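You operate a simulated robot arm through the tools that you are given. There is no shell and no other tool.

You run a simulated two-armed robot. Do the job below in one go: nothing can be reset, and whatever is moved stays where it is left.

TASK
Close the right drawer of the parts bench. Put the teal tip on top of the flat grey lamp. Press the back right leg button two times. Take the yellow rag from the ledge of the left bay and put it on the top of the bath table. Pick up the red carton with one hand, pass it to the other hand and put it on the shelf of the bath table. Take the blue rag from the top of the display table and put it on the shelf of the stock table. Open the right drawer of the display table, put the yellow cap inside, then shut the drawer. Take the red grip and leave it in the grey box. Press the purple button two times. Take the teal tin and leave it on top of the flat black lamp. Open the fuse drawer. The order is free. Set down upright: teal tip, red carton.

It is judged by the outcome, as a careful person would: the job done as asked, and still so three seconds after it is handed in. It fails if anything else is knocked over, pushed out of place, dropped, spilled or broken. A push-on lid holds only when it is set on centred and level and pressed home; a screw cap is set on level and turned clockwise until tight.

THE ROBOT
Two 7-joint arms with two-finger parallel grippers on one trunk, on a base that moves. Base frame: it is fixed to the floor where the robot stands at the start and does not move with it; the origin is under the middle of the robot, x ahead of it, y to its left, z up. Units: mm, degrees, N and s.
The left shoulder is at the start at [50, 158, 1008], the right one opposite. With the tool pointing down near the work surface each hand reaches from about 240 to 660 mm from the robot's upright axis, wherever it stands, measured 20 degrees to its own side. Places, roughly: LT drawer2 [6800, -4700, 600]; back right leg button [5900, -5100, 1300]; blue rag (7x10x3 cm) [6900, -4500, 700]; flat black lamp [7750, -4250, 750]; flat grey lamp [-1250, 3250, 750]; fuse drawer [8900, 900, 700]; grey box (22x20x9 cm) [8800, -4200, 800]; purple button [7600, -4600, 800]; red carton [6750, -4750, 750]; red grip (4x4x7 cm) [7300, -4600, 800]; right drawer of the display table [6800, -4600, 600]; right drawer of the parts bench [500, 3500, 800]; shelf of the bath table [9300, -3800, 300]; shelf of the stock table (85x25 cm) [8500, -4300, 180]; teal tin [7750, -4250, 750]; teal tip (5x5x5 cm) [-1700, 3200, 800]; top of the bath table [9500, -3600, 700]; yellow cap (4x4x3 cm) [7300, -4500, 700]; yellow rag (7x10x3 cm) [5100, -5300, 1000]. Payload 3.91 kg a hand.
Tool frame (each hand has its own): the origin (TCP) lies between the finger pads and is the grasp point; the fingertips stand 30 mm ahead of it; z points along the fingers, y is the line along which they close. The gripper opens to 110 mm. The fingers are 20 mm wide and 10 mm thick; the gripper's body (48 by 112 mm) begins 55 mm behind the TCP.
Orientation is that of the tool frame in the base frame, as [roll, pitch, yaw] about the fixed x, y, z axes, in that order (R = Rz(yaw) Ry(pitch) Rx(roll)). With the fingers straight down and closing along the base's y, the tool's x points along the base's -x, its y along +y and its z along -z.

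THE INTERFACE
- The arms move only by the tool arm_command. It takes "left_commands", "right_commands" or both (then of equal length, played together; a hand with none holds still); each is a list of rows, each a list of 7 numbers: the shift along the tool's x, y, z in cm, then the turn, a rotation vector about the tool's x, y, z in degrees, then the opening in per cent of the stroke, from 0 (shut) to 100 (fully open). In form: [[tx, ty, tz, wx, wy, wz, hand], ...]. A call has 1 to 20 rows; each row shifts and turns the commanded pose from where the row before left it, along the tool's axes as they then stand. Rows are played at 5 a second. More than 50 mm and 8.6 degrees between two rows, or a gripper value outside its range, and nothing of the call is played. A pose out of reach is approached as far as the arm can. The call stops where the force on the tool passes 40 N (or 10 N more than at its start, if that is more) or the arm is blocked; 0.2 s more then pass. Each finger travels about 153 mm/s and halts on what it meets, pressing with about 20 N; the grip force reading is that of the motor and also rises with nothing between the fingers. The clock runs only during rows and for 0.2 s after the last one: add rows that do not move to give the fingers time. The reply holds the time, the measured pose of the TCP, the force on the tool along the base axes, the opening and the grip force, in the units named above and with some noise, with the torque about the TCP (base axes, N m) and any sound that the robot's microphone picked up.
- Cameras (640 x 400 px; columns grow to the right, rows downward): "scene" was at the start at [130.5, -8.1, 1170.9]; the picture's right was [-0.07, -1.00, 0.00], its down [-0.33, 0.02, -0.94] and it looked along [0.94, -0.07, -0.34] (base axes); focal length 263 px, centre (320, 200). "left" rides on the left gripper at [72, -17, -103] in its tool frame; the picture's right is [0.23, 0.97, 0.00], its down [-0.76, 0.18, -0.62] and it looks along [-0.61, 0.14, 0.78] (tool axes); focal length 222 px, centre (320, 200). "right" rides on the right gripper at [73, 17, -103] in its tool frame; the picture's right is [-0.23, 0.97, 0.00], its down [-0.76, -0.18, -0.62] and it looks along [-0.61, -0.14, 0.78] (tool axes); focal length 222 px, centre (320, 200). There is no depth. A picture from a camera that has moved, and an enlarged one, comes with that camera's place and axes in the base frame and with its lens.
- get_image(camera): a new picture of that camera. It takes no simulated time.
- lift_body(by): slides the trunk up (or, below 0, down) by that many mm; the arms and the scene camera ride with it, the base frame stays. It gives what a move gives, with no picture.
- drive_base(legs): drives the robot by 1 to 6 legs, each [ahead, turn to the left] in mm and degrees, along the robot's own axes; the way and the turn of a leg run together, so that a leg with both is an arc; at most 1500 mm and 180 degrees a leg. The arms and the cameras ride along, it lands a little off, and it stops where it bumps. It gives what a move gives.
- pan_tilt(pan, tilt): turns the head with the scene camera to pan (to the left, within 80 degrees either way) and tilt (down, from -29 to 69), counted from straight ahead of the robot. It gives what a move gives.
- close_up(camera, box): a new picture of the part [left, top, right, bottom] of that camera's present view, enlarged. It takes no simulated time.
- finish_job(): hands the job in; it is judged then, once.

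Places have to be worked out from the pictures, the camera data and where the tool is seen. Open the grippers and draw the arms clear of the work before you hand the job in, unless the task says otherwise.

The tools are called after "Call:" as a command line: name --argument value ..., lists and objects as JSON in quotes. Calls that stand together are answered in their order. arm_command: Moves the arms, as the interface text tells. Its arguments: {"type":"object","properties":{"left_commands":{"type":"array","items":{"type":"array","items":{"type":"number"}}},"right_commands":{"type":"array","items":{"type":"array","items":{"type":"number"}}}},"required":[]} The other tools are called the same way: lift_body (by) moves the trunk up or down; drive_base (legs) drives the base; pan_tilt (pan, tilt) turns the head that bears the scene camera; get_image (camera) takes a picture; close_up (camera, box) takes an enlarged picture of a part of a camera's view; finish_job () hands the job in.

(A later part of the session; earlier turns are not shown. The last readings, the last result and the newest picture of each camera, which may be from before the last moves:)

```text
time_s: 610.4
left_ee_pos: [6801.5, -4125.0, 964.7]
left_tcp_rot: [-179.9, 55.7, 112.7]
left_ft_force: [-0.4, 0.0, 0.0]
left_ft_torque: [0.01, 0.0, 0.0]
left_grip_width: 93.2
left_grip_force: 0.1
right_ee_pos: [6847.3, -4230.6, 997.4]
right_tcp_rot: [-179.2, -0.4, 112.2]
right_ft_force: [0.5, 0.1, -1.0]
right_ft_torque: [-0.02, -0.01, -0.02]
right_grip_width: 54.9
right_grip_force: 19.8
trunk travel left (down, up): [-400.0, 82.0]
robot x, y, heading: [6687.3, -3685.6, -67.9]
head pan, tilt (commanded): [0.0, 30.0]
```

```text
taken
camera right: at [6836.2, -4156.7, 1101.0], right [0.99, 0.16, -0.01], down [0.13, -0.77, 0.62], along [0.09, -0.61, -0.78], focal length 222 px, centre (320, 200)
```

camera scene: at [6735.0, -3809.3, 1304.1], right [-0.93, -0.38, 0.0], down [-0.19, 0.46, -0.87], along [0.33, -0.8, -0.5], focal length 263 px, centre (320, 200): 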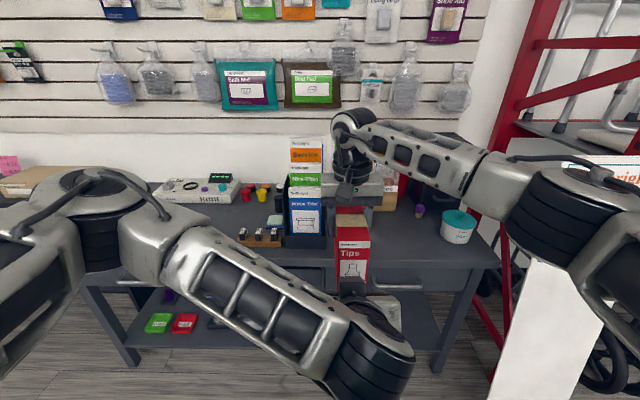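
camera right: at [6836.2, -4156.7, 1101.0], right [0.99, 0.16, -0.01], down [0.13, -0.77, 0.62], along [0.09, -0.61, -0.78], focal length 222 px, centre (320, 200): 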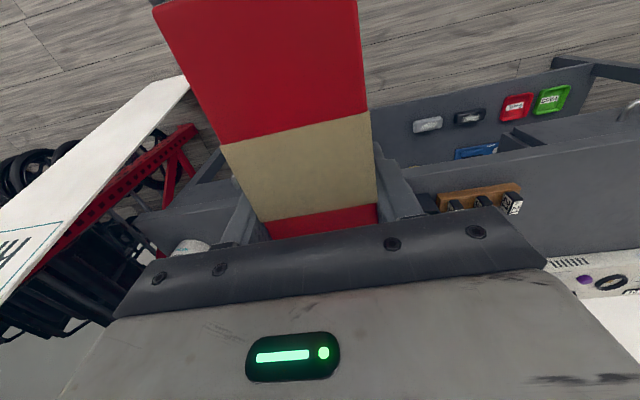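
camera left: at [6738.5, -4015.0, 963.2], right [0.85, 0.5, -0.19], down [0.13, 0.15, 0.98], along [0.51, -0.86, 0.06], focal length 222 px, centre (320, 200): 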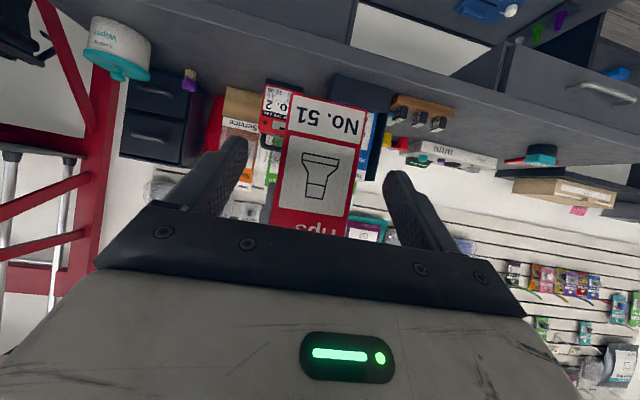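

Well centred. Advancing the remaining 58 mm.

Call:
arm_command --left_commands '[[-1.09, 0.1, 1.6, 0, 0, 0, 85], [-1.09, 0.1, 1.6, 0, 0, 0, 85], [-1.09, 0, 1.6, 0, 0, 0, 85], [0, 0, 0, 0, 0, 0, 85]]'

Call:
get_image --camera "left"

Call:
get_image --camera "scene"

```text
time_s: 611.4
left_ee_pos: [6827.1, -4179.0, 966.9]
left_tcp_rot: [-179.9, 55.7, 112.8]
left_ft_force: [0.0, -0.1, -0.3]
left_ft_torque: [0.02, -0.03, 0.0]
left_grip_width: 93.6
left_grip_force: 0.0
right_ee_pos: [6847.2, -4229.9, 997.8]
right_tcp_rot: [-179.3, -0.4, 112.2]
right_ft_force: [-0.3, 0.5, -1.9]
right_ft_torque: [-0.04, -0.02, 0.04]
right_grip_width: 55.1
right_grip_force: 20.2
trunk travel left (down, up): [-400.0, 82.0]
robot x, y, heading: [6687.3, -3690.8, -67.7]
head pan, tilt (commanded): [0.0, 30.0]
```

```text
taken
camera left: at [6763.3, -4068.2, 964.4], right [0.85, 0.49, -0.19], down [0.13, 0.15, 0.98], along [0.51, -0.86, 0.06], focal length 222 px, centre (320, 200)
```

left: 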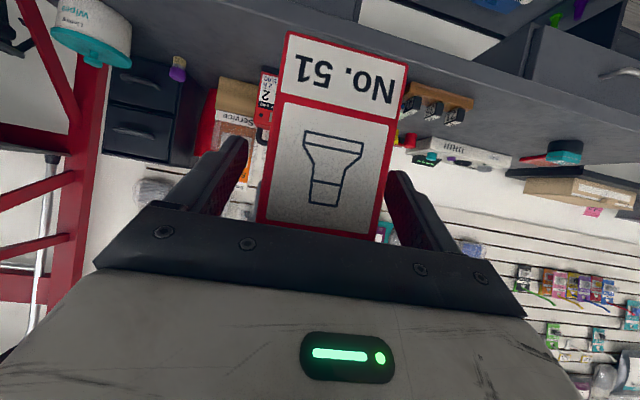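

```text
taken
camera scene: at [6734.8, -3809.3, 1304.1], right [-0.93, -0.38, 0.0], down [-0.19, 0.46, -0.87], along [0.33, -0.8, -0.5], focal length 263 px, centre (320, 200)
```

scene: 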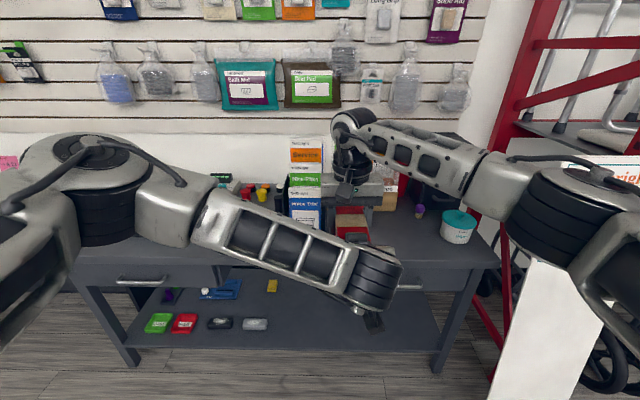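

The left fingers straddle the carton, centred. Closing the left hand on it.

Call:
arm_command --left_commands '[[0, 0, 0, 0, 0, 0, 60], [0, 0, 0, 0, 0, 0, 50], [0, 0, 0, 0, 0, 0, 30], [0, 0, 0, 0, 0, 0, 0], [0, 0, 0, 0, 0, 0, 0]]'

Call:
get_image --camera "left"

Call:
get_image --camera "right"

```text
time_s: 612.6
left_ee_pos: [6825.4, -4178.1, 966.6]
left_tcp_rot: [-179.8, 55.7, 112.8]
left_ft_force: [-5.6, -7.1, 0.5]
left_ft_torque: [-0.26, 0.54, -0.83]
left_grip_width: 55.2
left_grip_force: 20.5
right_ee_pos: [6846.8, -4230.1, 999.7]
right_tcp_rot: [-179.3, -0.4, 112.4]
right_ft_force: [5.8, 6.5, -0.3]
right_ft_torque: [0.46, -0.73, 0.44]
right_grip_width: 55.0
right_grip_force: 20.2
trunk travel left (down, up): [-400.0, 82.0]
robot x, y, heading: [6683.9, -3688.7, -67.7]
head pan, tilt (commanded): [0.0, 30.0]
```

```text
taken
camera left: at [6762.6, -4067.9, 964.5], right [0.85, 0.49, -0.19], down [0.13, 0.15, 0.98], along [0.51, -0.86, 0.06], focal length 222 px, centre (320, 200)
```

left: 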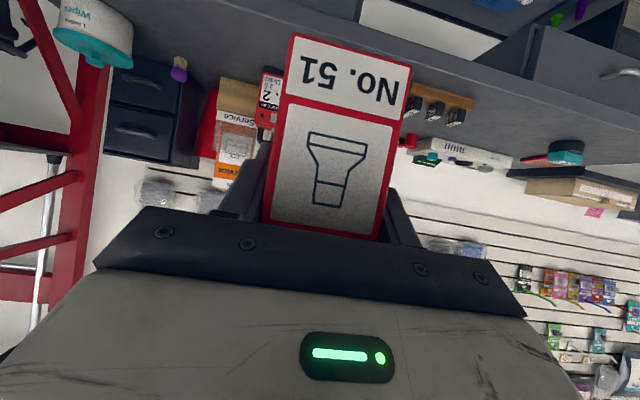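

```text
taken
camera right: at [6836.7, -4156.1, 1101.2], right [0.99, 0.16, -0.01], down [0.13, -0.77, 0.62], along [0.09, -0.61, -0.78], focal length 222 px, centre (320, 200)
```

right: 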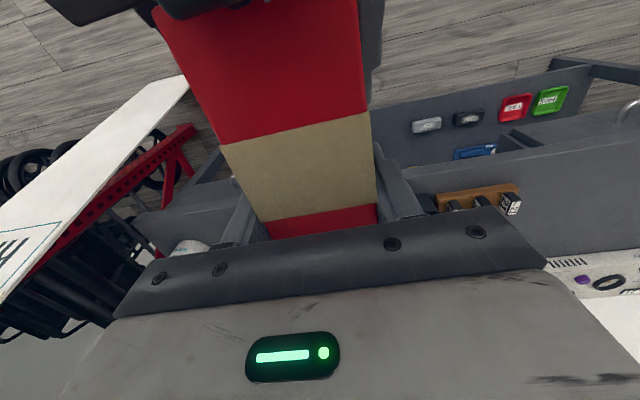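

Both hands hold the carton. Releasing the right hand and lifting it straight up.

Call:
arm_command --left_commands '[[0, 0, 0, 0, 0, 0, 0], [0, 0, 0, 0, 0, 0, 0], [0, 0, 0, 0, 0, 0, 0], [0, 0, 0, 0, 0, 0, 0], [0, 0, 0, 0, 0, 0, 0], [0, 0, 0, 0, 0, 0, 0], [0, 0, 0, 0, 0, 0, 0], [0, 0, 0, 0, 0, 0, 0]]' --right_commands '[[0, 0, 0, 0, 0, 0, 55], [0, 0, 0, 0, 0, 0, 70], [0, 0, 0, 0, 0, 0, 75], [0, 0, -1.5, 0, 0, 0, 75], [0, 0, -3, 0, 0, 0, 75], [0, 0, -4, 0, 0, 0, 75], [0, 0, -4, 0, 0, 0, 75], [0, 0, -4, 0, 0, 0, 75]]'

Call:
get_image --camera "left"

Call:
get_image --camera "right"

Call:
get_image --camera "scene"

```text
time_s: 614.4
left_ee_pos: [6826.7, -4179.3, 966.3]
left_tcp_rot: [-179.8, 55.8, 113.0]
left_ft_force: [-0.2, 0.3, 0.7]
left_ft_torque: [0.04, 0.02, 0.0]
left_grip_width: 54.7
left_grip_force: 20.6
right_ee_pos: [6845.9, -4230.1, 1163.8]
right_tcp_rot: [-179.2, -0.4, 112.2]
right_ft_force: [0.6, -0.8, -0.2]
right_ft_torque: [0.02, -0.01, 0.03]
right_grip_width: 82.6
right_grip_force: 0.1
trunk travel left (down, up): [-400.0, 82.0]
robot x, y, heading: [6688.5, -3685.0, -67.6]
head pan, tilt (commanded): [0.0, 30.0]
```

```text
taken
camera left: at [6763.4, -4067.6, 964.5], right [0.85, 0.49, -0.19], down [0.13, 0.15, 0.98], along [0.51, -0.86, 0.06], focal length 222 px, centre (320, 200)
```

left: 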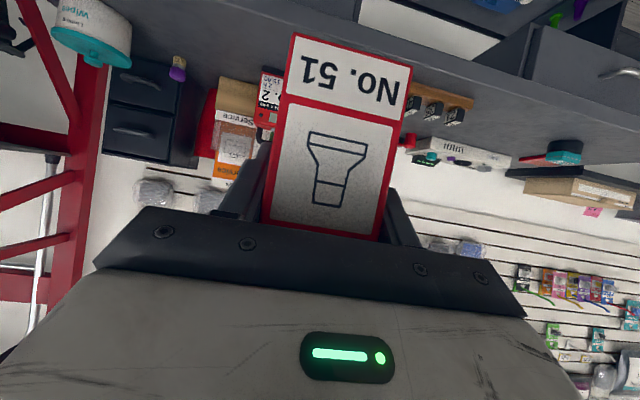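

```text
taken
camera right: at [6835.0, -4156.5, 1266.4], right [0.99, 0.16, -0.01], down [0.13, -0.77, 0.62], along [0.09, -0.61, -0.78], focal length 222 px, centre (320, 200)
```

right: 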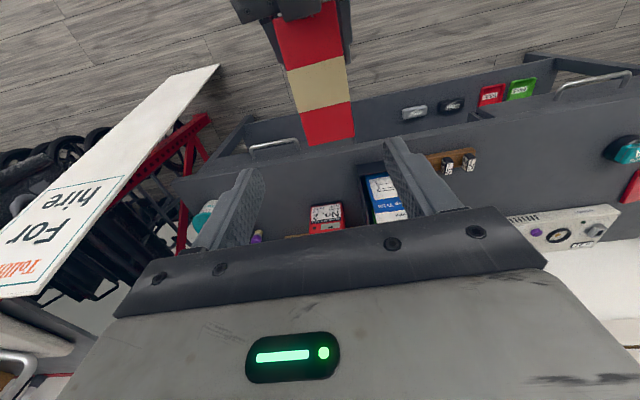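

```text
taken
camera scene: at [6735.1, -3808.8, 1304.2], right [-0.93, -0.38, 0.0], down [-0.19, 0.46, -0.87], along [0.33, -0.8, -0.5], focal length 263 px, centre (320, 200)
```

scene: 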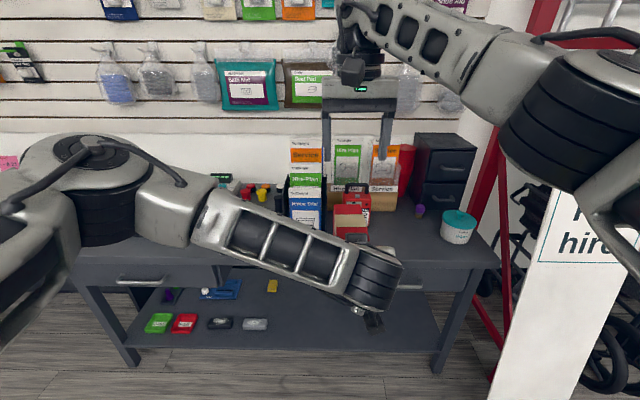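

The hand-over worked: the carton is upright in the left hand. I'll move the left hand back to the left side, retract the right, and drive to the bath table.

Call:
arm_command --left_commands '[[0, 1.5, 0, 0, 0, 0, 0], [0, 1.5, 0, 0, 0, 0, 0], [0, 1.5, 0, 0, 0, 0, 0], [0, 1.5, 0, 0, 0, 0, 0], [0, 1.5, 0, 0, 0, 0, 0], [0, 1.5, 0, 0, 0, 0, 0], [0, 1.5, 0, 0, 0, 0, 0], [0, 1.5, 0, 0, 0, 0, 0], [0, 1.5, 0, 0, 0, 0, 0], [0, 1.5, 0, 0, 0, 0, 0]]' --right_commands '[[1.6, -1.3, 0, 0, 0, 0, 75], [1.6, -1.3, 0, 0, 0, 0, 75], [1.6, -1.3, 0, 0, 0, 0, 75], [1.6, -1.3, 0, 0, 0, 0, 75], [1.6, -1.3, 0, 0, 0, 0, 75], [1.6, -1.3, 0, 0, 0, 0, 75], [1.6, -1.3, 0, 0, 0, 0, 75], [1.6, -1.3, 0, 0, 0, 0, 75], [1.6, -1.3, 0, 0, 0, 0, 75], [1.6, -1.3, 0, 0, 0, 0, 75]]'

Call:
drive_base --legs '[[0, 88.5], [1100, 0], [1010, 0], [0, -90]]'

Call:
pan_tilt --pan 0 --tilt 35

Call:
get_image --camera "scene"

Call:
get_image --camera "left"

```text
time_s: 616.6
left_ee_pos: [6964.2, -4118.4, 966.5]
left_tcp_rot: [-179.9, 55.7, 112.9]
left_ft_force: [-0.3, 0.0, -0.2]
left_ft_torque: [0.07, 0.0, 0.0]
left_grip_width: 54.8
left_grip_force: 20.3
right_ee_pos: [6668.3, -4133.8, 1164.9]
right_tcp_rot: [-179.2, -0.3, 112.1]
right_ft_force: [-0.4, 0.5, 1.0]
right_ft_torque: [-0.01, 0.01, 0.03]
right_grip_width: 82.4
right_grip_force: 0.1
trunk travel left (down, up): [-400.0, 82.0]
robot x, y, heading: [6689.1, -3683.6, -67.9]
head pan, tilt (commanded): [0.0, 30.0]
```

```text
time_s: 634.5
left_ee_pos: [8914.8, -3371.5, 965.7]
left_tcp_rot: [-179.8, 55.7, 112.6]
left_ft_force: [0.2, 0.3, 0.3]
left_ft_torque: [0.08, 0.08, 0.0]
left_grip_width: 55.1
left_grip_force: 20.2
right_ee_pos: [8619.4, -3384.7, 1164.2]
right_tcp_rot: [-179.2, -0.4, 111.8]
right_ft_force: [-0.2, -0.8, -0.1]
right_ft_torque: [-0.01, 0.01, 0.01]
right_grip_width: 82.5
right_grip_force: 0.0
trunk travel left (down, up): [-400.0, 82.0]
robot x, y, heading: [8638.2, -2938.6, -68.1]
head pan, tilt (commanded): [0.0, 30.0]
```

```text
time_s: 635.2
left_ee_pos: [8914.5, -3372.8, 966.2]
left_tcp_rot: [-179.9, 55.7, 112.6]
left_ft_force: [0.5, -0.8, 0.3]
left_ft_torque: [0.09, 0.05, 0.01]
left_grip_width: 54.8
left_grip_force: 20.4
right_ee_pos: [8618.6, -3385.5, 1164.1]
right_tcp_rot: [-179.3, -0.4, 111.8]
right_ft_force: [-0.1, 0.7, 0.5]
right_ft_torque: [0.01, -0.02, -0.02]
right_grip_width: 82.6
right_grip_force: 0.1
trunk travel left (down, up): [-400.0, 82.0]
robot x, y, heading: [8638.7, -2938.1, -68.3]
head pan, tilt (commanded): [0.0, 35.0]
```

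```text
taken
camera scene: at [8686.7, -3058.9, 1296.4], right [-0.93, -0.37, 0.0], down [-0.21, 0.53, -0.82], along [0.31, -0.76, -0.57], focal length 263 px, centre (320, 200)
```

scene: 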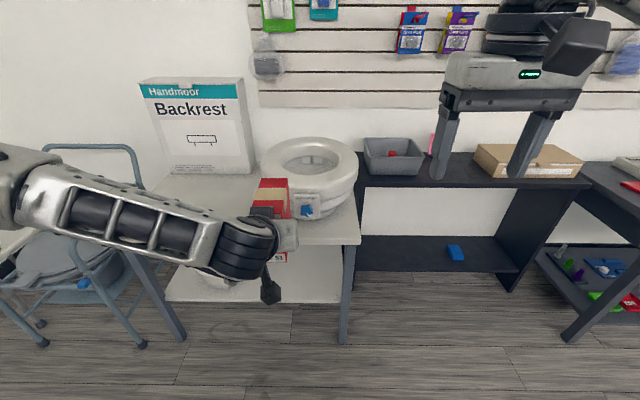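

```text
taken
camera left: at [8851.4, -3261.5, 964.4], right [0.85, 0.49, -0.19], down [0.13, 0.15, 0.98], along [0.51, -0.86, 0.06], focal length 222 px, centre (320, 200)
```

left: 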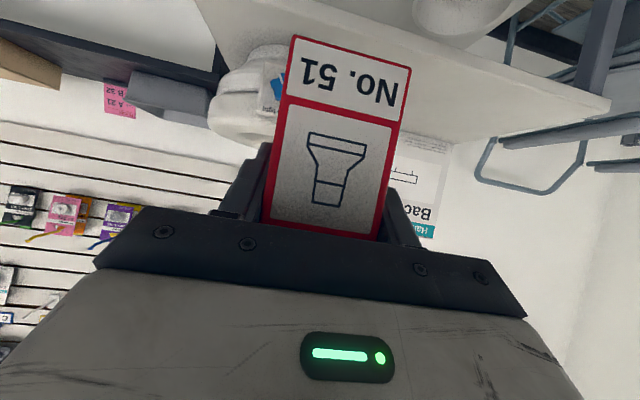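

The bath table's shelf is in view (front edge u≈−6635, z≈300), its right part free. Lowering the trunk fully and extending the left hand low and forward.

Call:
lift_body --by -398

Call:
arm_command --left_commands '[[0.8, 0, 1.81, 0, 0, 0, 0], [0.8, 0, 1.81, 0, 0, 0, 0], [0.8, 0, 1.81, 0, 0, 0, 0], [0.8, 0, 1.81, 0, 0, 0, 0], [0.8, 0, 1.81, 0, 0, 0, 0], [0.8, 0, 1.81, 0, 0, 0, 0], [0.8, 0, 1.81, 0, 0, 0, 0], [0.8, 0, 1.81, 0, 0, 0, 0], [0.8, 0, 1.81, 0, 0, 0, 0], [0.8, 0, 1.81, 0, 0, 0, 0], [0, 0, 0, 0, 0, 0, 0]]'

Call:
get_image --camera "scene"

Call:
get_image --camera "left"

```text
time_s: 639.0
left_ee_pos: [8914.0, -3372.4, 568.6]
left_tcp_rot: [-179.8, 55.6, 112.7]
left_ft_force: [-0.4, -0.1, -0.1]
left_ft_torque: [0.1, 0.04, -0.01]
left_grip_width: 54.6
left_grip_force: 20.6
right_ee_pos: [8619.2, -3385.5, 766.4]
right_tcp_rot: [-179.2, -0.5, 111.9]
right_ft_force: [-0.1, -0.3, -0.3]
right_ft_torque: [-0.02, -0.03, 0.01]
right_grip_width: 82.3
right_grip_force: 0.0
trunk travel left (down, up): [-2.0, 480.0]
robot x, y, heading: [8639.8, -2935.8, -68.0]
head pan, tilt (commanded): [0.0, 35.0]
```

```text
time_s: 641.4
left_ee_pos: [8954.0, -3468.7, 400.7]
left_tcp_rot: [-179.8, 55.7, 112.6]
left_ft_force: [0.6, 0.3, -0.5]
left_ft_torque: [0.07, 0.02, -0.02]
left_grip_width: 54.7
left_grip_force: 19.9
right_ee_pos: [8619.0, -3385.7, 766.8]
right_tcp_rot: [-179.2, -0.5, 111.9]
right_ft_force: [-0.5, 0.3, -0.3]
right_ft_torque: [0.0, 0.02, 0.03]
right_grip_width: 82.3
right_grip_force: 0.1
trunk travel left (down, up): [-2.0, 480.0]
robot x, y, heading: [8639.6, -2938.8, -67.9]
head pan, tilt (commanded): [0.0, 35.0]
```

```text
taken
camera scene: at [8686.6, -3058.9, 898.3], right [-0.93, -0.37, 0.0], down [-0.21, 0.53, -0.82], along [0.31, -0.76, -0.57], focal length 263 px, centre (320, 200)
```

scene: 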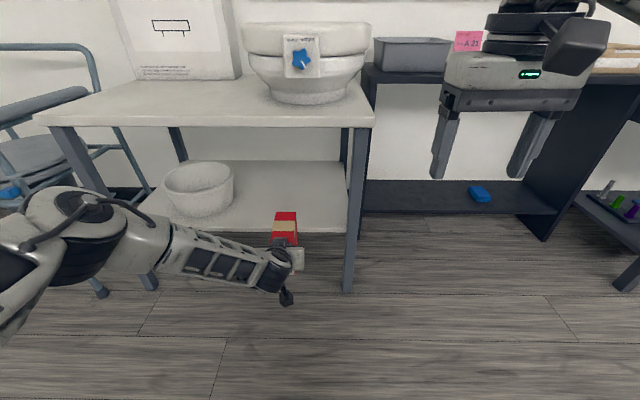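

```text
taken
camera left: at [8890.9, -3358.7, 398.7], right [0.85, 0.49, -0.19], down [0.13, 0.15, 0.98], along [0.51, -0.86, 0.06], focal length 222 px, centre (320, 200)
```

left: 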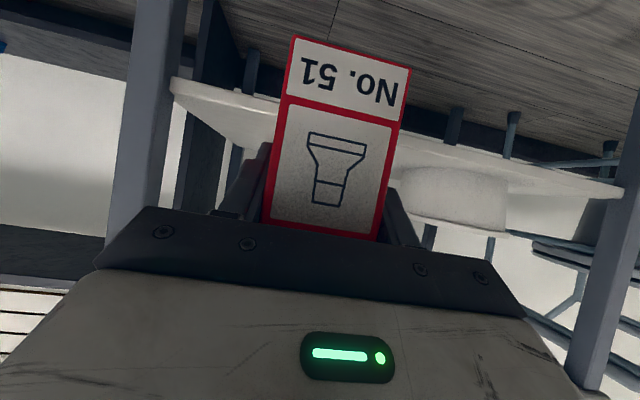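

The carton hangs ~38 mm above shelf level, aligned with the free right part (bowl edge ~235 mm left). Driving forward 200 mm and checking.

Call:
drive_base --legs '[[0, -1], [200, 0]]'

Call:
get_image --camera "scene"

Call:
get_image --camera "left"

```text
time_s: 643.4
left_ee_pos: [9019.7, -3659.2, 400.4]
left_tcp_rot: [-179.9, 55.7, 111.9]
left_ft_force: [-0.5, 0.3, 0.0]
left_ft_torque: [0.05, 0.05, 0.01]
left_grip_width: 55.0
left_grip_force: 20.3
right_ee_pos: [8684.6, -3570.4, 766.5]
right_tcp_rot: [-179.2, -0.3, 111.2]
right_ft_force: [-0.4, 0.3, 0.5]
right_ft_torque: [0.02, -0.02, 0.01]
right_grip_width: 82.5
right_grip_force: 0.0
trunk travel left (down, up): [-2.0, 480.0]
robot x, y, heading: [8710.6, -3123.2, -68.7]
head pan, tilt (commanded): [0.0, 35.0]
```

```text
taken
camera scene: at [8756.7, -3245.6, 898.3], right [-0.93, -0.36, 0.0], down [-0.21, 0.53, -0.82], along [0.3, -0.76, -0.57], focal length 263 px, centre (320, 200)
```

scene: 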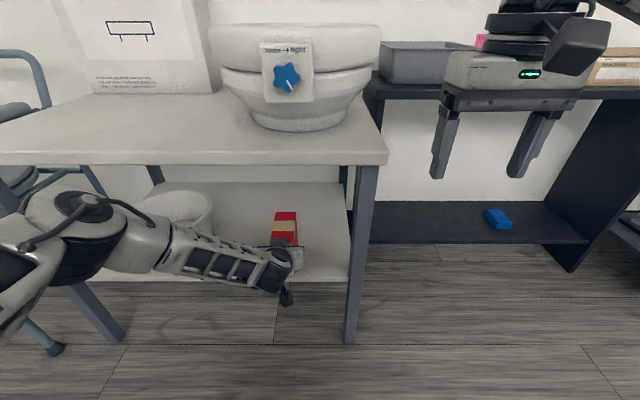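

```text
taken
camera left: at [8957.1, -3547.8, 398.9], right [0.86, 0.48, -0.19], down [0.13, 0.15, 0.98], along [0.5, -0.86, 0.06], focal length 222 px, centre (320, 200)
```

left: 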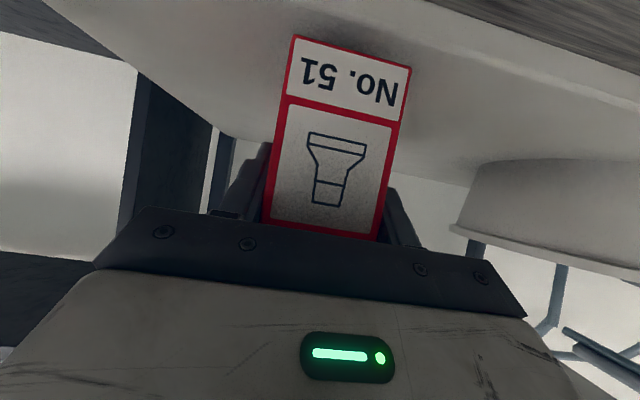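

Another 65 mm puts the carton well onto the shelf.

Call:
drive_base --legs '[[65, 0]]'

Call:
close_up --camera "scene" --box '[200, 150, 400, 320]'

Call:
arm_command --left_commands '[[0.82, 0, 0.56, 0, 0, 0, 0], [0.82, 0, 0.56, 0, 0, 0, 0], [0, 0, 0, 0, 0, 0, 0]]'

```text
time_s: 644.4
left_ee_pos: [9040.6, -3716.9, 401.0]
left_tcp_rot: [-179.9, 55.7, 111.9]
left_ft_force: [0.2, 0.4, -0.1]
left_ft_torque: [0.03, 0.02, 0.0]
left_grip_width: 55.1
left_grip_force: 20.3
right_ee_pos: [8709.3, -3628.5, 765.6]
right_tcp_rot: [-179.2, -0.4, 111.1]
right_ft_force: [0.7, -0.3, 0.2]
right_ft_torque: [0.01, 0.01, -0.01]
right_grip_width: 82.5
right_grip_force: 0.0
trunk travel left (down, up): [-2.0, 480.0]
robot x, y, heading: [8733.8, -3183.6, -68.9]
head pan, tilt (commanded): [0.0, 35.0]
```

```text
2.35 times, centred on (300, 235) of scene
camera zoom: at [8779.4, -3304.1, 898.3], right [-0.93, -0.36, 0.0], down [-0.21, 0.53, -0.82], along [0.3, -0.76, -0.57], focal length 620 px, centre (367, 118)
```

zoom: 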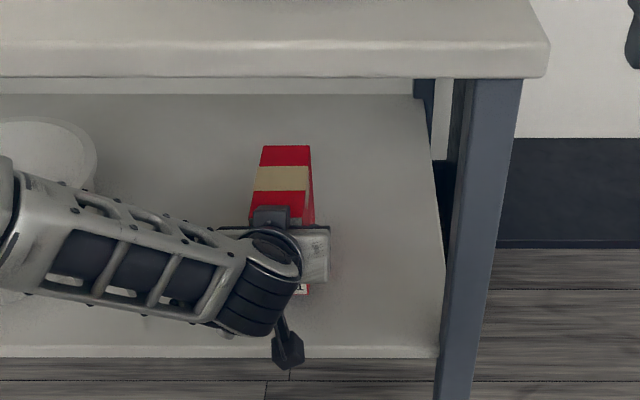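

```text
time_s: 645.1
left_ee_pos: [9042.0, -3716.9, 381.5]
left_tcp_rot: [-179.9, 56.0, 111.9]
left_ft_force: [0.2, 2.9, 8.2]
left_ft_torque: [0.57, -0.03, -0.02]
left_grip_width: 54.9
left_grip_force: 20.2
right_ee_pos: [8707.8, -3628.5, 767.7]
right_tcp_rot: [-179.2, -0.4, 111.2]
right_ft_force: [-0.3, 0.1, 0.3]
right_ft_torque: [-0.01, 0.02, -0.01]
right_grip_width: 82.5
right_grip_force: 0.0
trunk travel left (down, up): [-2.0, 480.0]
robot x, y, heading: [8733.5, -3180.2, -68.6]
head pan, tilt (commanded): [0.0, 35.0]
```

Contact with 8 N already: the shelf top is at about z=319. Let me check the carton's seating.

Call:
get_image --camera "left"

Call:
close_up --camera "scene" --box '[240, 170, 360, 290]'

```text
taken
camera left: at [8980.5, -3606.5, 379.6], right [0.86, 0.48, -0.19], down [0.13, 0.15, 0.98], along [0.5, -0.86, 0.06], focal length 222 px, centre (320, 200)
```

left: 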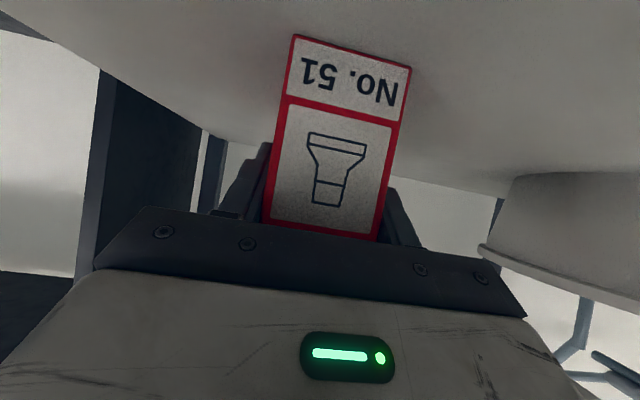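

```text
3.33 times, centred on (300, 230) of scene
camera zoom: at [8779.1, -3303.6, 898.6], right [-0.93, -0.36, 0.0], down [-0.21, 0.53, -0.82], along [0.3, -0.76, -0.57], focal length 878 px, centre (387, 100)
```

zoom: 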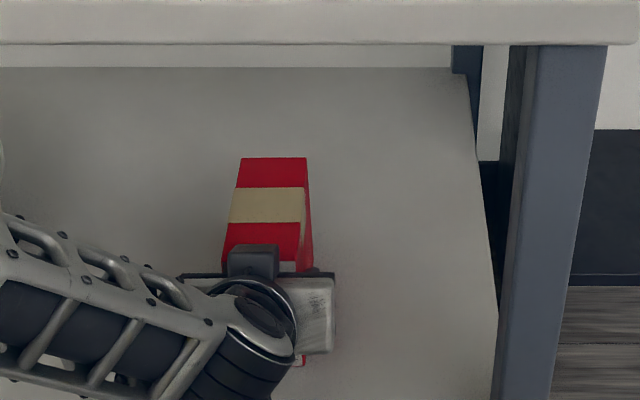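

The carton looks upright on the shelf. One more millimetre of pressing, then releasing slowly.

Call:
arm_command --left_commands '[[0.12, 0, 0.08, 0, 0, 0, 0], [0, 0, 0, 0, 0, 0, 0]]'

Call:
arm_command --left_commands '[[0, 0, 0, 0, 0, 0, 52], [0, 0, 0, 0, 0, 0, 58], [0, 0, 0, 0, 0, 0, 75], [0, 0, 0, 0, 0, 0, 85], [0, 0, 0, 0, 0, 0, 85]]'

Call:
get_image --camera "left"

Call:
close_up --camera "scene" --box '[240, 170, 360, 290]'

```text
time_s: 645.8
left_ee_pos: [9042.3, -3717.6, 382.0]
left_tcp_rot: [-180.0, 56.0, 111.8]
left_ft_force: [-0.1, 2.8, 16.0]
left_ft_torque: [0.47, 0.14, 0.01]
left_grip_width: 54.8
left_grip_force: 19.7
right_ee_pos: [8707.5, -3628.3, 765.2]
right_tcp_rot: [-179.3, -0.3, 111.2]
right_ft_force: [0.2, 0.2, 0.8]
right_ft_torque: [0.0, -0.03, 0.03]
right_grip_width: 82.3
right_grip_force: 0.1
trunk travel left (down, up): [-2.0, 480.0]
robot x, y, heading: [8735.3, -3178.5, -68.6]
head pan, tilt (commanded): [0.0, 35.0]
```

```text
time_s: 647.0
left_ee_pos: [9041.8, -3716.8, 378.2]
left_tcp_rot: [-179.9, 55.7, 111.9]
left_ft_force: [-0.1, 0.9, -0.4]
left_ft_torque: [0.01, -0.01, -0.02]
left_grip_width: 93.4
left_grip_force: 0.0
right_ee_pos: [8709.6, -3630.3, 766.5]
right_tcp_rot: [-179.2, -0.3, 111.2]
right_ft_force: [0.6, -0.3, -0.2]
right_ft_torque: [0.01, -0.01, -0.01]
right_grip_width: 82.3
right_grip_force: 0.1
trunk travel left (down, up): [-2.0, 480.0]
robot x, y, heading: [8736.4, -3187.9, -68.6]
head pan, tilt (commanded): [0.0, 35.0]
```

```text
taken
camera left: at [8980.3, -3605.8, 377.4], right [0.86, 0.48, -0.19], down [0.13, 0.15, 0.98], along [0.5, -0.86, 0.06], focal length 222 px, centre (320, 200)
```

left: 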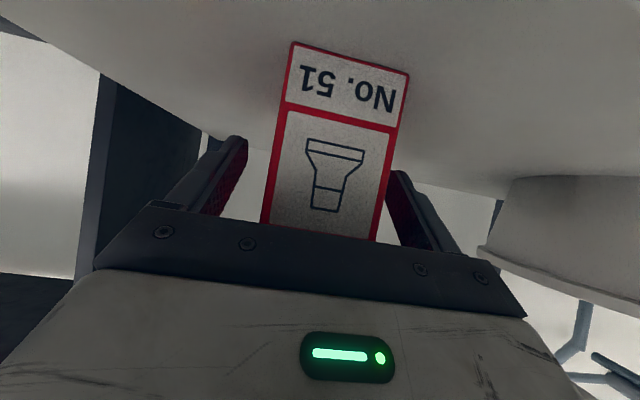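

```text
3.33 times, centred on (300, 230) of scene
camera zoom: at [8779.4, -3304.1, 898.4], right [-0.93, -0.36, 0.0], down [-0.21, 0.53, -0.82], along [0.3, -0.76, -0.57], focal length 878 px, centre (387, 100)
```

zoom: 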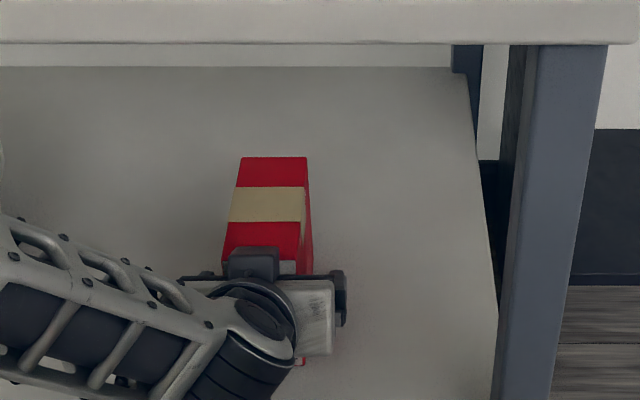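

Released and upright. Backing the base straight out.

Call:
drive_base --legs '[[-320, 0]]'

Call:
get_image --camera "scene"

Call:
get_image --camera "left"

```text
time_s: 649.1
left_ee_pos: [8925.8, -3419.8, 379.2]
left_tcp_rot: [-179.9, 55.7, 111.8]
left_ft_force: [-0.5, 0.6, -0.2]
left_ft_torque: [0.02, -0.02, 0.02]
left_grip_width: 93.4
left_grip_force: 0.0
right_ee_pos: [8593.3, -3332.3, 766.4]
right_tcp_rot: [-179.2, -0.5, 111.0]
right_ft_force: [0.0, 0.0, -0.2]
right_ft_torque: [0.02, -0.01, 0.02]
right_grip_width: 82.4
right_grip_force: 0.0
trunk travel left (down, up): [-2.0, 480.0]
robot x, y, heading: [8621.7, -2883.9, -68.9]
head pan, tilt (commanded): [0.0, 35.0]
```

```text
taken
camera scene: at [8664.0, -3006.4, 898.4], right [-0.93, -0.36, 0.0], down [-0.21, 0.54, -0.82], along [0.3, -0.76, -0.57], focal length 263 px, centre (320, 200)
```

scene: 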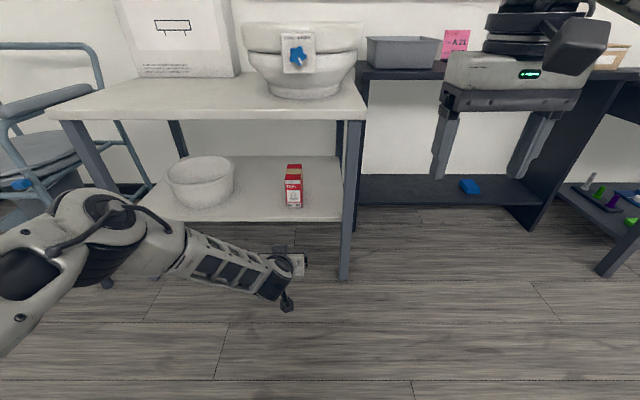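

```text
taken
camera left: at [8864.5, -3308.4, 377.3], right [0.86, 0.48, -0.19], down [0.13, 0.14, 0.98], along [0.5, -0.87, 0.06], focal length 222 px, centre (320, 200)
```

left: 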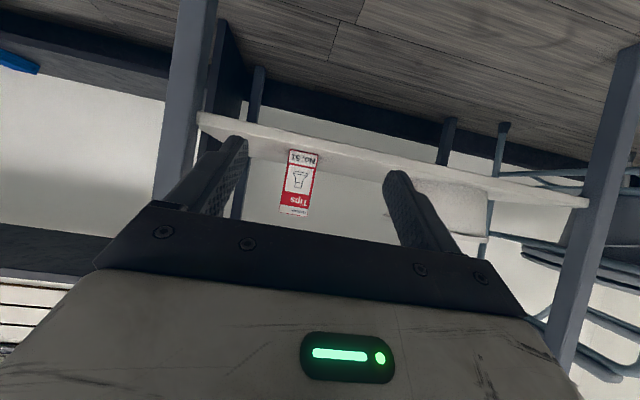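

The carton stands upright on the bath table's shelf. Raising the trunk and returning the left arm to neutral.

Call:
lift_body --by 398

Call:
arm_command --left_commands '[[-1.76, 0.8, -3.99, 0, 5.57, 0, 85], [-1.36, 0.8, -4.14, 0, 5.57, 0, 85], [-0.96, 0.8, -4.25, 0, 5.57, 0, 85], [-0.54, 0.8, -4.32, 0, 5.57, 0, 85], [-0.12, 0.8, -4.35, 0, 5.57, 0, 85], [0.3, 0.8, -4.35, 0, 5.57, 0, 85], [0.72, 0.8, -4.3, 0, 5.57, 0, 85], [1.14, 0.8, -4.2, 0, 5.57, 0, 85], [1.54, 0.8, -4.07, 0, 5.57, 0, 85], [1.93, 0.8, -3.9, 0, 5.57, 0, 85], [0, 0, 0, 0, 0, 0, 85]]'

Call:
pan_tilt --pan 0 --tilt 40

Call:
get_image --camera "scene"

```text
time_s: 652.9
left_ee_pos: [8925.9, -3419.0, 777.4]
left_tcp_rot: [-179.9, 55.7, 111.9]
left_ft_force: [-0.6, -1.5, -0.5]
left_ft_torque: [0.01, -0.01, 0.01]
left_grip_width: 93.4
left_grip_force: 0.0
right_ee_pos: [8591.7, -3332.4, 1163.8]
right_tcp_rot: [-179.2, -0.4, 111.0]
right_ft_force: [0.1, 0.4, -0.3]
right_ft_torque: [0.0, 0.04, 0.02]
right_grip_width: 82.4
right_grip_force: 0.1
trunk travel left (down, up): [-400.0, 82.0]
robot x, y, heading: [8619.0, -2884.5, -68.9]
head pan, tilt (commanded): [0.0, 35.0]
```

```text
time_s: 655.3
left_ee_pos: [8913.0, -3177.3, 1148.3]
left_tcp_rot: [-179.9, -0.1, 111.7]
left_ft_force: [0.1, -0.4, 0.0]
left_ft_torque: [-0.05, -0.01, 0.0]
left_grip_width: 93.3
left_grip_force: 0.0
right_ee_pos: [8593.5, -3332.1, 1164.1]
right_tcp_rot: [-179.2, -0.4, 111.0]
right_ft_force: [0.3, 1.1, 0.3]
right_ft_torque: [-0.01, 0.02, 0.01]
right_grip_width: 82.7
right_grip_force: 0.2
trunk travel left (down, up): [-400.0, 82.0]
robot x, y, heading: [8618.7, -2883.8, -68.8]
head pan, tilt (commanded): [0.0, 35.0]
```

```text
time_s: 656.0
left_ee_pos: [8914.1, -3177.5, 1148.5]
left_tcp_rot: [179.9, 0.0, 111.6]
left_ft_force: [0.1, -0.4, -0.7]
left_ft_torque: [0.0, -0.01, -0.01]
left_grip_width: 93.5
left_grip_force: 0.0
right_ee_pos: [8592.3, -3330.8, 1165.2]
right_tcp_rot: [-179.2, -0.4, 111.0]
right_ft_force: [0.0, -0.3, 0.0]
right_ft_torque: [0.0, 0.0, -0.02]
right_grip_width: 82.6
right_grip_force: 0.1
trunk travel left (down, up): [-400.0, 82.0]
robot x, y, heading: [8619.5, -2890.1, -69.2]
head pan, tilt (commanded): [0.0, 40.0]
```

```text
taken
camera scene: at [8662.9, -3003.5, 1288.8], right [-0.93, -0.36, 0.0], down [-0.23, 0.6, -0.77], along [0.28, -0.71, -0.64], focal length 263 px, centre (320, 200)
```

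scene: 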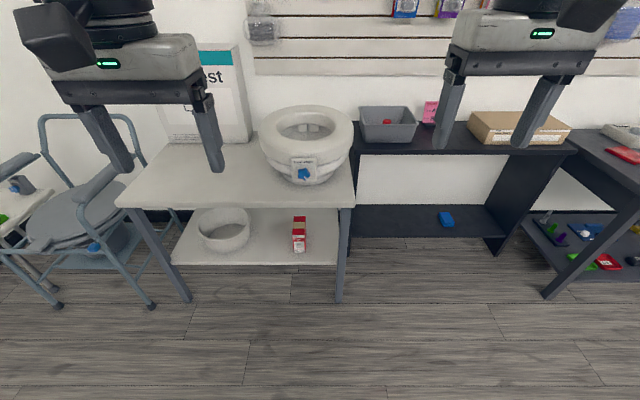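

All good here. Now to the red rack for the yellow rag and the leg button: driving along the aisle to v≈3300 and facing the rack.

Call:
drive_base --legs '[[0, -89.9], [1240, 0], [1240, 0], [1240, 0], [0, 90]]'

Call:
pan_tilt --pan 0 --tilt 10

Call:
get_image --camera "scene"

```text
time_s: 681.8
left_ee_pos: [5412.3, -4557.9, 1149.0]
left_tcp_rot: [180.0, 0.1, 110.1]
left_ft_force: [-0.3, 0.4, -0.1]
left_ft_torque: [0.01, -0.02, 0.03]
left_grip_width: 93.6
left_grip_force: 0.1
right_ee_pos: [5086.5, -4702.3, 1164.1]
right_tcp_rot: [-179.2, -0.3, 109.5]
right_ft_force: [0.0, -1.1, 0.3]
right_ft_torque: [-0.01, 0.0, 0.01]
right_grip_width: 82.4
right_grip_force: 0.1
trunk travel left (down, up): [-400.0, 82.0]
robot x, y, heading: [5127.9, -4259.3, -70.4]
head pan, tilt (commanded): [0.0, 40.0]
```

```text
time_s: 682.7
left_ee_pos: [5413.3, -4558.9, 1148.4]
left_tcp_rot: [180.0, -0.1, 110.1]
left_ft_force: [0.7, -0.9, -0.1]
left_ft_torque: [0.01, 0.02, 0.02]
left_grip_width: 93.7
left_grip_force: 0.2
right_ee_pos: [5088.1, -4701.9, 1164.8]
right_tcp_rot: [-179.2, -0.2, 109.5]
right_ft_force: [0.0, 0.5, -0.3]
right_ft_torque: [-0.02, 0.0, -0.02]
right_grip_width: 82.7
right_grip_force: 0.2
trunk travel left (down, up): [-400.0, 82.0]
robot x, y, heading: [5124.7, -4257.1, -70.5]
head pan, tilt (commanded): [0.0, 10.0]
```

```text
taken
camera scene: at [5169.4, -4383.9, 1336.4], right [-0.94, -0.33, 0.0], down [-0.06, 0.16, -0.98], along [0.33, -0.93, -0.17], focal length 263 px, centre (320, 200)
```

scene: 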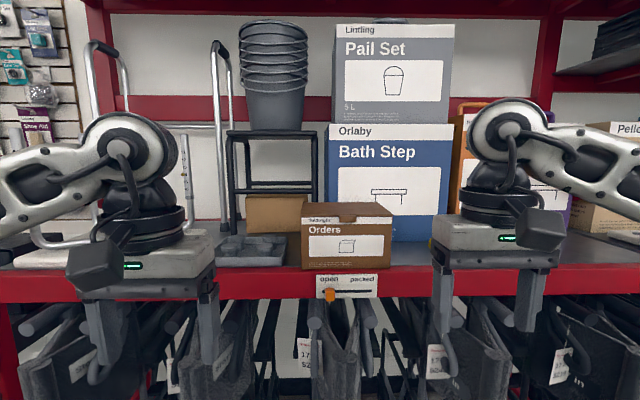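

The left bay is ahead: walking frame at left, boxes, and a bit of yellow behind my right hand. Zooming in on the frame and moving the right hand aside to see the rag.

Call:
close_up --camera "scene" --box '[60, 20, 260, 260]'

Call:
arm_command --right_commands '[[2, -4, 0, 0, 0, 0, 80], [2, -4, 0, 0, 0, 0, 80], [2, -2, 0, 0, 0, 0, 80]]' --left_commands '[[3, 1, 4, 0, 0, 0, 80], [3, 1, 4, 0, 0, 0, 80], [2, 0, 4, 0, 0, 0, 80]]'

Call:
get_image --camera "scene"

```text
1.67 times, centred on (160, 140) of scene
camera zoom: at [5169.4, -4383.9, 1336.4], right [-0.94, -0.33, 0.0], down [-0.06, 0.16, -0.98], along [0.33, -0.93, -0.17], focal length 439 px, centre (587, 300)
```

zoom: 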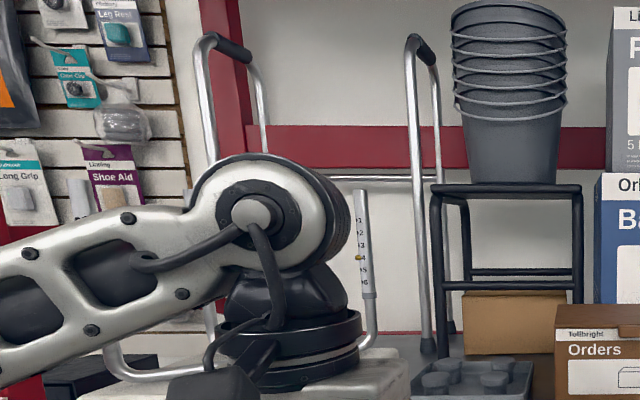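

```text
refused: row 1 steps farther than a row can; nothing moved
```

```text
taken
camera scene: at [5169.4, -4383.9, 1336.4], right [-0.94, -0.33, 0.0], down [-0.06, 0.16, -0.98], along [0.33, -0.93, -0.17], focal length 263 px, centre (320, 200)
```

scene: 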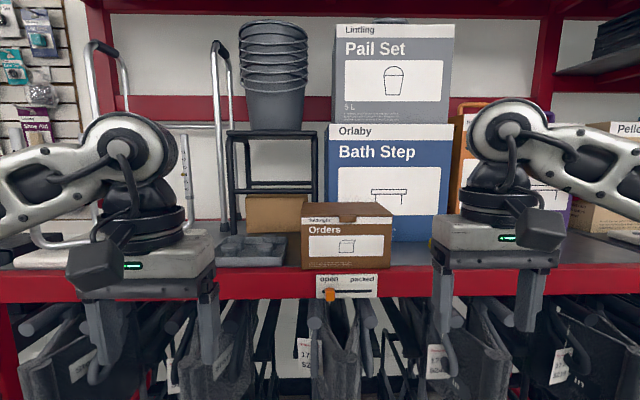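

Retrying with smaller steps.

Call:
arm_command --right_commands '[[1.5, -3.5, 2, 0, 0, 0, 80], [1.5, -3.5, 2, 0, 0, 0, 80], [1.5, -3.5, 2, 0, 0, 0, 80]]' --left_commands '[[1.5, 0.5, 4, 0, 0, 0, 80], [1.5, 0.5, 4, 0, 0, 0, 80], [1.5, 0.5, 4, 0, 0, 0, 80]]'

Call:
get_image --camera "scene"

Call:
close_up --camera "scene" --box '[60, 20, 260, 260]'

Call:
close_up --camera "scene" --box '[380, 100, 580, 300]'

```text
time_s: 683.5
left_ee_pos: [5410.1, -4510.0, 1029.9]
left_tcp_rot: [-179.8, 0.0, 110.1]
left_ft_force: [-0.8, 0.1, 0.4]
left_ft_torque: [-0.01, -0.01, -0.03]
left_grip_width: 88.0
left_grip_force: 0.1
right_ee_pos: [4971.9, -4694.9, 1103.7]
right_tcp_rot: [-179.2, -0.4, 109.4]
right_ft_force: [0.0, 0.1, -0.3]
right_ft_torque: [-0.03, -0.01, 0.0]
right_grip_width: 88.1
right_grip_force: 0.0
trunk travel left (down, up): [-400.0, 82.0]
robot x, y, heading: [5131.7, -4251.3, -70.3]
head pan, tilt (commanded): [0.0, 10.0]
```

```text
taken
camera scene: at [5169.0, -4383.6, 1336.7], right [-0.94, -0.33, 0.0], down [-0.06, 0.16, -0.98], along [0.33, -0.93, -0.17], focal length 263 px, centre (320, 200)
```

scene: 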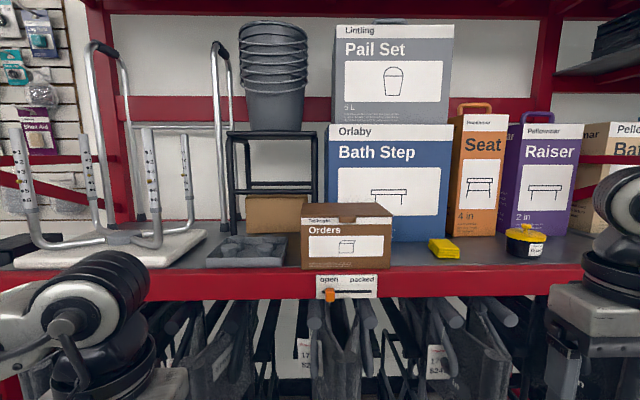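

```text
1.67 times, centred on (160, 140) of scene
camera zoom: at [5169.0, -4383.6, 1336.7], right [-0.94, -0.33, 0.0], down [-0.06, 0.16, -0.98], along [0.33, -0.93, -0.17], focal length 439 px, centre (587, 300)
```

zoom: 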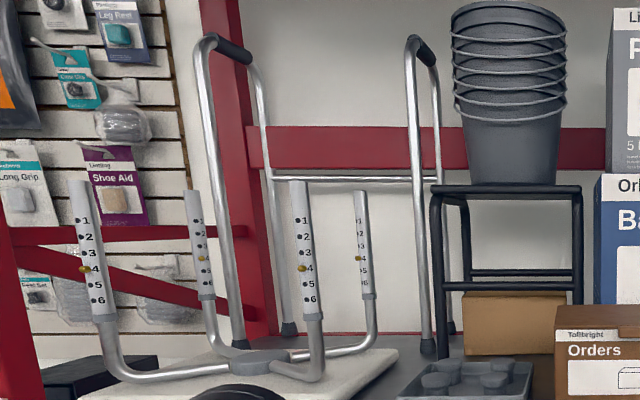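

```text
2.00 times, centred on (480, 200) of scene
camera zoom: at [5169.0, -4383.6, 1336.7], right [-0.94, -0.33, 0.0], down [-0.06, 0.16, -0.98], along [0.33, -0.93, -0.17], focal length 527 px, centre (0, 200)
```

zoom: 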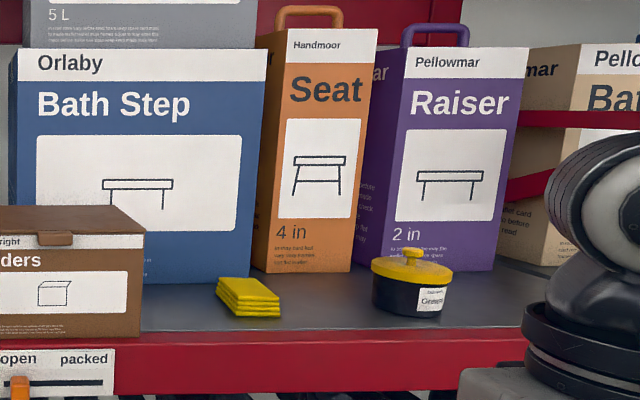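

Now it's clear: an upturned stool with four legs carrying yellow spring buttons (the back right one is at about (5910, −5082, 1270)), and the yellow rag lies on the ledge. Let me look down at what stands under the ledge, to see how close the base can get.

Call:
pan_tilt --pan 0 --tilt 50

Call:
get_image --camera "scene"

Call:
pan_tilt --pan 35 --tilt 30

Call:
get_image --camera "scene"

```text
time_s: 684.6
left_ee_pos: [5410.4, -4509.4, 1030.9]
left_tcp_rot: [-179.9, 0.1, 110.1]
left_ft_force: [-0.3, -0.9, 0.3]
left_ft_torque: [-0.01, 0.01, -0.01]
left_grip_width: 88.1
left_grip_force: 0.0
right_ee_pos: [4974.1, -4694.1, 1104.0]
right_tcp_rot: [-179.2, -0.4, 109.6]
right_ft_force: [-1.0, 1.1, 0.3]
right_ft_torque: [-0.01, 0.0, 0.02]
right_grip_width: 88.1
right_grip_force: 0.1
trunk travel left (down, up): [-400.0, 82.0]
robot x, y, heading: [5129.4, -4259.3, -70.6]
head pan, tilt (commanded): [0.0, 50.0]
```

```text
taken
camera scene: at [5164.1, -4368.8, 1274.7], right [-0.94, -0.33, 0.0], down [-0.26, 0.72, -0.64], along [0.21, -0.61, -0.77], focal length 263 px, centre (320, 200)
```

scene: 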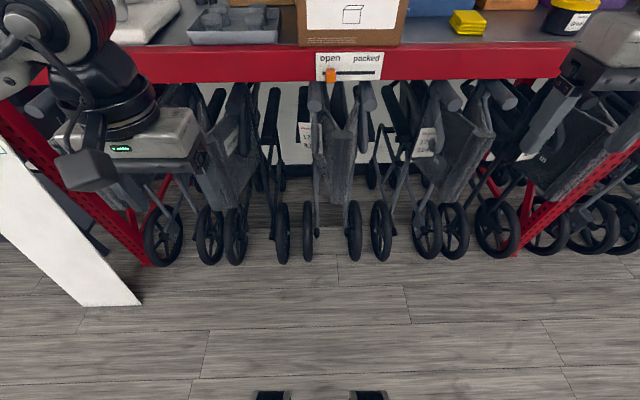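

```text
time_s: 685.6
left_ee_pos: [5410.0, -4510.9, 1030.8]
left_tcp_rot: [180.0, 0.0, 110.1]
left_ft_force: [-0.5, 0.2, 0.4]
left_ft_torque: [-0.04, 0.03, 0.03]
left_grip_width: 88.0
left_grip_force: 0.1
right_ee_pos: [4973.9, -4693.8, 1102.8]
right_tcp_rot: [-179.2, -0.3, 109.4]
right_ft_force: [-0.4, 0.3, -0.4]
right_ft_torque: [-0.01, 0.02, 0.01]
right_grip_width: 88.2
right_grip_force: 0.1
trunk travel left (down, up): [-400.0, 82.0]
robot x, y, heading: [5128.8, -4256.2, -70.5]
head pan, tilt (commanded): [35.0, 30.0]
```

```text
taken
camera scene: at [5212.0, -4348.8, 1304.1], right [-0.58, -0.81, 0.0], down [-0.41, 0.29, -0.87], along [0.7, -0.5, -0.5], focal length 263 px, centre (320, 200)
```

scene: 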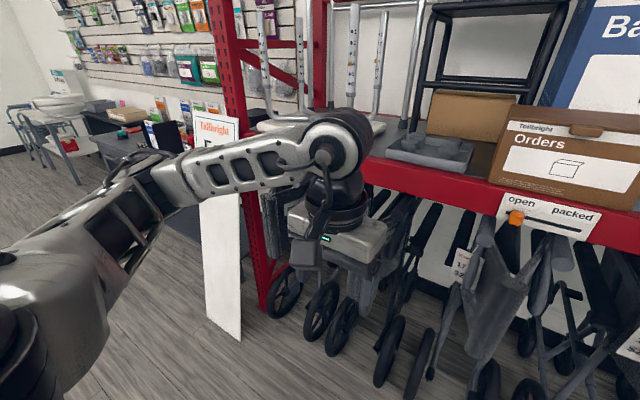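

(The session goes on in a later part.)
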